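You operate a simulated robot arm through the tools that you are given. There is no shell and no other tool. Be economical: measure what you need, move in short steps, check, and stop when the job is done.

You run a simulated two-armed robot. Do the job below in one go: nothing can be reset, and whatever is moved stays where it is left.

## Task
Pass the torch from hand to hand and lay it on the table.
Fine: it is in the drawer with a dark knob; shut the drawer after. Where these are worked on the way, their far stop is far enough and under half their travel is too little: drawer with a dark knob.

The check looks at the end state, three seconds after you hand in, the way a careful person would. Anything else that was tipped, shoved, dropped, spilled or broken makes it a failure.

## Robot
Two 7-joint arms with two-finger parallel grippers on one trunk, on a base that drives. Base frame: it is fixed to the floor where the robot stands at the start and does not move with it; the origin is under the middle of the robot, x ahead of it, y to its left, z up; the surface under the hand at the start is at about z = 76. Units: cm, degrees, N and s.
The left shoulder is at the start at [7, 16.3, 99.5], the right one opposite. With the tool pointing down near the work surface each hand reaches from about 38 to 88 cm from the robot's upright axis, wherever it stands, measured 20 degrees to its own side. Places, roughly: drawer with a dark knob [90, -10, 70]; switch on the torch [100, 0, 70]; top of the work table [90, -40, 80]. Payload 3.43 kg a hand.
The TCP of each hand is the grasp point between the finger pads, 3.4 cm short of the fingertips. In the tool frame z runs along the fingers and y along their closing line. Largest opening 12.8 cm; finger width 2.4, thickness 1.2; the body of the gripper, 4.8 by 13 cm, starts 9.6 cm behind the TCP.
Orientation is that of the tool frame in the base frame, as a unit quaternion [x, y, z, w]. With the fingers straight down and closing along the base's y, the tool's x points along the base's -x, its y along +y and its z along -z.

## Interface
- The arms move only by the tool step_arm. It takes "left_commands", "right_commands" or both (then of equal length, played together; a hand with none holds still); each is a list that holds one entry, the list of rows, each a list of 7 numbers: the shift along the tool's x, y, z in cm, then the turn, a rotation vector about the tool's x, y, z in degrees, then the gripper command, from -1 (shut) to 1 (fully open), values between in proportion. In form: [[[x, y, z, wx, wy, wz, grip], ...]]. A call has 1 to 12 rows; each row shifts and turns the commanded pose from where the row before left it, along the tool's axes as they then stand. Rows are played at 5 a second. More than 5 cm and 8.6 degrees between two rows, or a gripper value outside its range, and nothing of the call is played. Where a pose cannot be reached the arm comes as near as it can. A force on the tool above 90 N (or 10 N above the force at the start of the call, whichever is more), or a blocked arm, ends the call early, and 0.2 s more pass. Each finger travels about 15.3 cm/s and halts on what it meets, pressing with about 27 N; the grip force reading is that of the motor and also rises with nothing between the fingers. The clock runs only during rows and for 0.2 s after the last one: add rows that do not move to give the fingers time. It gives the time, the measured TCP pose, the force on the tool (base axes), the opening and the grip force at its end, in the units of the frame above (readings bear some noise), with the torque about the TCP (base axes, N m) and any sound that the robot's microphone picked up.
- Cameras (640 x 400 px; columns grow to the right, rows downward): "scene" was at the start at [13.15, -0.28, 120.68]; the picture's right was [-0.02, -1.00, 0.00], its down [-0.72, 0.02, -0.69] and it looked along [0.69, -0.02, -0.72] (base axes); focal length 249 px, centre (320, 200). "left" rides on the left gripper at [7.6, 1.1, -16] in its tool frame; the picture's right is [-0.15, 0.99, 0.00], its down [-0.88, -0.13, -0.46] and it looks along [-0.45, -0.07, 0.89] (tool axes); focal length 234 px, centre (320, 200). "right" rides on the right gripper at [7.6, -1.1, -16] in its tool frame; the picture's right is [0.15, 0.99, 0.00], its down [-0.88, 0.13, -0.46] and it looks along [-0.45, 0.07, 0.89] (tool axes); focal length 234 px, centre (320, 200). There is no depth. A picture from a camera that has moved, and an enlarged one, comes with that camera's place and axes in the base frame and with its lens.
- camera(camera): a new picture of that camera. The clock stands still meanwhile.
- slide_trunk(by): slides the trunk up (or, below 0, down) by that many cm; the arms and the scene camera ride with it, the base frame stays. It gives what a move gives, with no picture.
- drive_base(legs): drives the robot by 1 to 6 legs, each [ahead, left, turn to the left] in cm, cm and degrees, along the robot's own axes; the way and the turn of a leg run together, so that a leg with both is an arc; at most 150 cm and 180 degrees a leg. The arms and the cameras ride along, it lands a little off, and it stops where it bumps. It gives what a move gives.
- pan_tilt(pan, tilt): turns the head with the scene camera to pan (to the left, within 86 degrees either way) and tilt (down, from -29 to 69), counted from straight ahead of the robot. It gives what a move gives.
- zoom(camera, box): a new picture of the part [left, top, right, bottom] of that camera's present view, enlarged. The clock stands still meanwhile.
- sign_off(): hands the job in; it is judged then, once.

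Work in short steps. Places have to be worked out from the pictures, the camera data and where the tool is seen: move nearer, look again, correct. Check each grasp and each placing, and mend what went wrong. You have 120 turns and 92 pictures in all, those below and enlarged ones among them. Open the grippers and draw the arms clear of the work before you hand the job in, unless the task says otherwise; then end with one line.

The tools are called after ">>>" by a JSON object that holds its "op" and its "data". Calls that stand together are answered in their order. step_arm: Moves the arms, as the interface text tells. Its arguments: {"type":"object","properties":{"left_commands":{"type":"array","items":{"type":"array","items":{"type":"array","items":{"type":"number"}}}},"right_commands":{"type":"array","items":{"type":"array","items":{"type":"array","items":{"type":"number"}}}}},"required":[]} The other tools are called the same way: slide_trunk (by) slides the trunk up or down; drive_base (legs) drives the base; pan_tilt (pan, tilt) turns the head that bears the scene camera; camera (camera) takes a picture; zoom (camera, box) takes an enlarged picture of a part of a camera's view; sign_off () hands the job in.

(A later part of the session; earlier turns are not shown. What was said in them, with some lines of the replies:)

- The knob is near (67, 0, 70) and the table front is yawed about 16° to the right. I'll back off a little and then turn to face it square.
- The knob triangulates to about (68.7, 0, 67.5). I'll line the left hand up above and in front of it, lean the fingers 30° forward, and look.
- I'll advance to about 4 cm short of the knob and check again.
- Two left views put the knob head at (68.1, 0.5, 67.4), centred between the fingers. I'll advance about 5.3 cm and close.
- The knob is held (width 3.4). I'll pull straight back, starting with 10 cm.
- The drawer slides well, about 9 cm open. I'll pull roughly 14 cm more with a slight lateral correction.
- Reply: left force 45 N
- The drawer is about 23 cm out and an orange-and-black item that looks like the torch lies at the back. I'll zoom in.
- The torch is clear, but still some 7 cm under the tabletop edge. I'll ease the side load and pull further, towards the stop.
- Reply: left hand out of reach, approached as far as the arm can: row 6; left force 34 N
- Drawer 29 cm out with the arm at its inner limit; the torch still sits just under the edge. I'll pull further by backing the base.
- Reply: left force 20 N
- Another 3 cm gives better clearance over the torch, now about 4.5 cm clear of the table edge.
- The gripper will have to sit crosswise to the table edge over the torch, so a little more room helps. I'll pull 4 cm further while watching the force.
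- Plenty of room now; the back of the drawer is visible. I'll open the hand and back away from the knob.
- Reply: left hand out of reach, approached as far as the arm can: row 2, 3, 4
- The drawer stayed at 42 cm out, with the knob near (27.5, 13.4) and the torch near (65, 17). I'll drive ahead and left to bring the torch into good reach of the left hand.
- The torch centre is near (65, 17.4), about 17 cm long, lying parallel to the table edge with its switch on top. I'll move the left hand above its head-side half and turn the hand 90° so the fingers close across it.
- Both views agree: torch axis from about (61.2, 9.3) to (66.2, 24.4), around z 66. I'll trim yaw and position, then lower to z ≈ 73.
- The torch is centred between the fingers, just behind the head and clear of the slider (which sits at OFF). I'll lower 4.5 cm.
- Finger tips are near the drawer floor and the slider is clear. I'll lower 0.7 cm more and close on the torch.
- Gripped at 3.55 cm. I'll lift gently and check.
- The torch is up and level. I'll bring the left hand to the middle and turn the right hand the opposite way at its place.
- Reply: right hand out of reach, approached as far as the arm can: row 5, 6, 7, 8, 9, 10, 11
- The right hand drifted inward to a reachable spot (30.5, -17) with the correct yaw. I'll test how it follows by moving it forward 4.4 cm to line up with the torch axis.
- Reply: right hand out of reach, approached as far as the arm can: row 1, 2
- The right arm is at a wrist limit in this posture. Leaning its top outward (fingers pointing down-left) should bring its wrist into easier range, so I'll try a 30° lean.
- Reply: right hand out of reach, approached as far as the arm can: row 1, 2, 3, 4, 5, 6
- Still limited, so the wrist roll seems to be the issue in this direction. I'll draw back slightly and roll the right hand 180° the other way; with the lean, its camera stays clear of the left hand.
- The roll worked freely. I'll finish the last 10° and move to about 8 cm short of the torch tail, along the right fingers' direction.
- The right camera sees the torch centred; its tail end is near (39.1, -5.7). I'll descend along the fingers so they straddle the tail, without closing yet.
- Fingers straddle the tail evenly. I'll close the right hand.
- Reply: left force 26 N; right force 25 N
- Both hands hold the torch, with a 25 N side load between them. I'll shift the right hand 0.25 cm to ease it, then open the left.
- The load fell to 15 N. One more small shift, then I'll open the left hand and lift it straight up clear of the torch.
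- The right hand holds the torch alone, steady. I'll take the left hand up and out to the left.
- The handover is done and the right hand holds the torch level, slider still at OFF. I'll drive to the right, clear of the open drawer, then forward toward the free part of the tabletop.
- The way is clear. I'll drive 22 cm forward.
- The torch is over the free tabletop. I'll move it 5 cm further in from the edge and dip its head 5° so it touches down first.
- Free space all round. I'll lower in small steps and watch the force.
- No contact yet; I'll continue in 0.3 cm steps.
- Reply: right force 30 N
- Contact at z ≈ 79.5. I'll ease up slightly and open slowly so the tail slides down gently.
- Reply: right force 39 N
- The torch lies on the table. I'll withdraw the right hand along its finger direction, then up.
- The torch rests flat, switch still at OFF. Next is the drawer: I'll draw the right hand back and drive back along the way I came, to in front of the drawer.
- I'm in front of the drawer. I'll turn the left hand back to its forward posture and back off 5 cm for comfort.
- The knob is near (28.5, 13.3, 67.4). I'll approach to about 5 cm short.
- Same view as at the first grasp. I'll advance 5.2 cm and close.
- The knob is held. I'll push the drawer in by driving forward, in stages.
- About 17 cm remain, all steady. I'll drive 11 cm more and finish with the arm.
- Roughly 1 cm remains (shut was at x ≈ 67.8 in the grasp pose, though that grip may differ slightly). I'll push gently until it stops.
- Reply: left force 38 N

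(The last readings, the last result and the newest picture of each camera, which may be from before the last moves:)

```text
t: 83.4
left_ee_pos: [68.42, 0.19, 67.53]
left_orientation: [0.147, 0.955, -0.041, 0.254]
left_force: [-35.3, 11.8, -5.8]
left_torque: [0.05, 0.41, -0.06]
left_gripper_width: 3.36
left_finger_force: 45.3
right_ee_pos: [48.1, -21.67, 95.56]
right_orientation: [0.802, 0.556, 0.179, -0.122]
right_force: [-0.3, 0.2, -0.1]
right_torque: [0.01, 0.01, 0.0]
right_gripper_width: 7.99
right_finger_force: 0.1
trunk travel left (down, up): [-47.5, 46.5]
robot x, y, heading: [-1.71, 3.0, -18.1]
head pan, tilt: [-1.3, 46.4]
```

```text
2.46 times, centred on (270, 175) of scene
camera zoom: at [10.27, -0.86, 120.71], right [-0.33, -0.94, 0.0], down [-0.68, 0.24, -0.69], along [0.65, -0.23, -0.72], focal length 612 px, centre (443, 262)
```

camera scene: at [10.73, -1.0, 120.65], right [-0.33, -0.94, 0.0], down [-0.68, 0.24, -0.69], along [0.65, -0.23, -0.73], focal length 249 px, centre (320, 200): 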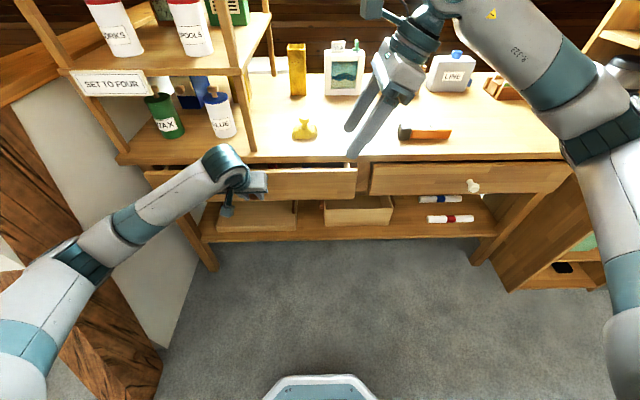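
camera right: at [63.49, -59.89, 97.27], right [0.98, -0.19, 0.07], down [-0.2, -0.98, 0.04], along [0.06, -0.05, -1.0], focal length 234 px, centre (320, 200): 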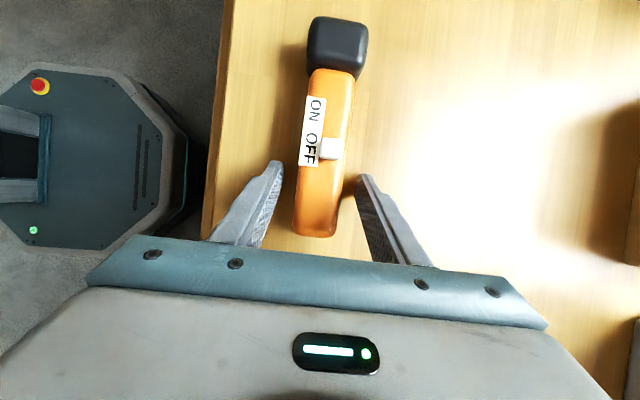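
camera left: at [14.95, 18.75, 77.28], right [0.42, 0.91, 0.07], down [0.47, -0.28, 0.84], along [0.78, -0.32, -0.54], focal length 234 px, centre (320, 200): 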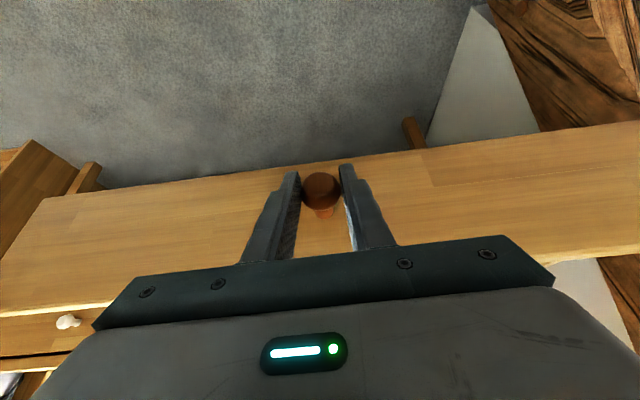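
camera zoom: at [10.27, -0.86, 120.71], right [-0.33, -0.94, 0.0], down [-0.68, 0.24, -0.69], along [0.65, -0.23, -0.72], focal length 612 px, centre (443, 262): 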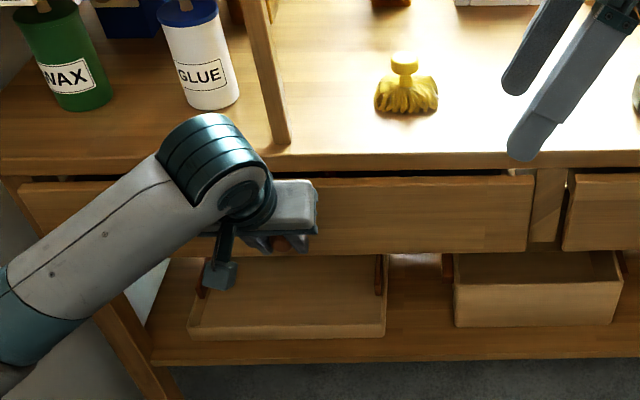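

The push now meets 37 N at the stop: the drawer is shut, flush like its neighbour. I'll release, back straight off, and check.

>>> {"op": "step_arm", "data": {"left_commands": [[[0.2, 0, -0.1, 0, 0, 0, -1], [0, 0, 0, 0, 0, 0, 0], [0, 0, 0, 0, 0, 0, 0.4], [0, 0, 0, 0, 0, 0, 0.4], [1.73, 0, -1, 0, 0, 0, 0.4], [1.73, 0, -1, 0, 0, 0, 0.4], [1.73, 0, -1, 0, 0, 0, 0.4], [0, 0, 0, 0, 0, 0, 0.4]]]}}

>>> {"op": "drive_base", "data": {"legs": [[-14, 0, 0]]}}

>>> {"op": "camera", "data": {"camera": "scene"}}

>>> {"op": "zoom", "data": {"camera": "scene", "box": [120, 90, 440, 250]}}

```text
t: 85.2
left_ee_pos: [62.95, 2.07, 67.52]
left_orientation: [0.146, 0.955, -0.041, 0.257]
left_force: [1.2, 0.4, -0.7]
left_torque: [-0.04, 0.0, -0.01]
left_gripper_width: 8.96
left_finger_force: 0.1
right_ee_pos: [48.31, -21.78, 95.41]
right_orientation: [0.802, 0.556, 0.178, -0.123]
right_force: [0.3, -0.5, 0.1]
right_torque: [-0.01, 0.01, -0.02]
right_gripper_width: 7.98
right_finger_force: 0.0
trunk travel left (down, up): [-47.5, 46.5]
robot x, y, heading: [-1.5, 3.37, -18.1]
head pan, tilt: [-1.3, 46.4]
```

```text
t: 86.5
left_ee_pos: [49.32, 6.28, 67.6]
left_orientation: [0.147, 0.954, -0.041, 0.257]
left_force: [-0.7, -0.7, 0.5]
left_torque: [0.02, -0.03, 0.04]
left_gripper_width: 8.96
left_finger_force: 0.1
right_ee_pos: [34.72, -17.33, 95.45]
right_orientation: [0.802, 0.556, 0.178, -0.123]
right_force: [-0.2, 0.4, 1.5]
right_torque: [-0.02, -0.03, -0.06]
right_gripper_width: 8.02
right_finger_force: 0.0
trunk travel left (down, up): [-47.5, 46.5]
robot x, y, heading: [-15.56, 7.9, -18.3]
head pan, tilt: [-1.3, 46.4]
```

```text
33 pictures are left
camera scene: at [-2.99, 3.44, 120.7], right [-0.33, -0.94, 0.0], down [-0.68, 0.24, -0.69], along [0.65, -0.23, -0.72], focal length 249 px, centre (320, 200)
```

scene: 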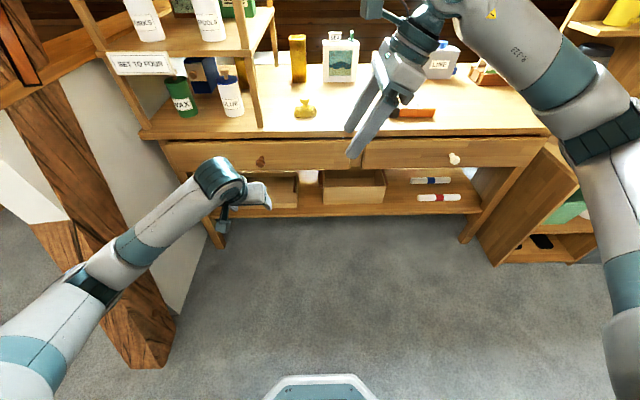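

```text
2.00 times, centred on (280, 170) of scene
camera zoom: at [-2.99, 3.44, 120.7], right [-0.33, -0.94, 0.0], down [-0.68, 0.24, -0.69], along [0.65, -0.23, -0.72], focal length 498 px, centre (400, 260)
```

zoom: 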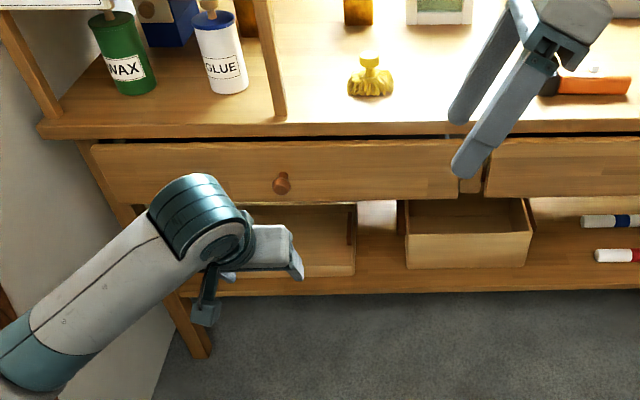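

The drawer is shut and everything around it stands as before. One last look at the torch on the table.

>>> {"op": "drive_base", "data": {"legs": [[-8, 0, 0]]}}

>>> {"op": "zoom", "data": {"camera": "scene", "box": [280, 40, 560, 220]}}

```text
t: 87.6
left_ee_pos: [41.77, 8.7, 67.55]
left_orientation: [0.147, 0.954, -0.041, 0.257]
left_force: [-0.8, -0.3, -0.4]
left_torque: [0.0, -0.01, -0.01]
left_gripper_width: 8.98
left_finger_force: 0.2
right_ee_pos: [27.16, -15.0, 95.44]
right_orientation: [0.804, 0.555, 0.178, -0.121]
right_force: [-0.7, 0.2, 0.6]
right_torque: [-0.06, 0.0, -0.03]
right_gripper_width: 7.97
right_finger_force: 0.0
trunk travel left (down, up): [-47.5, 46.5]
robot x, y, heading: [-22.69, 9.98, -18.5]
head pan, tilt: [-1.3, 46.4]
```

```text
2.22 times, centred on (420, 130) of scene
camera zoom: at [-10.62, 5.93, 120.7], right [-0.34, -0.94, 0.0], down [-0.68, 0.24, -0.69], along [0.65, -0.23, -0.72], focal length 553 px, centre (98, 356)
```

zoom: 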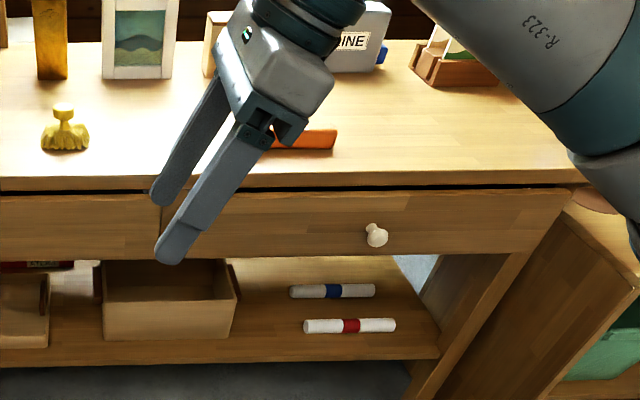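

The torch lies on the table untouched, both hands are open and clear, and the drawer is shut, so I'm handing in.

>>> {"op": "sign_off", "data": {}}

```text
The job is handed in.
```

I took the torch from the drawer with the left hand, passed it to the right hand, and laid it flat on the table with its switch still at OFF; the drawer is shut again.
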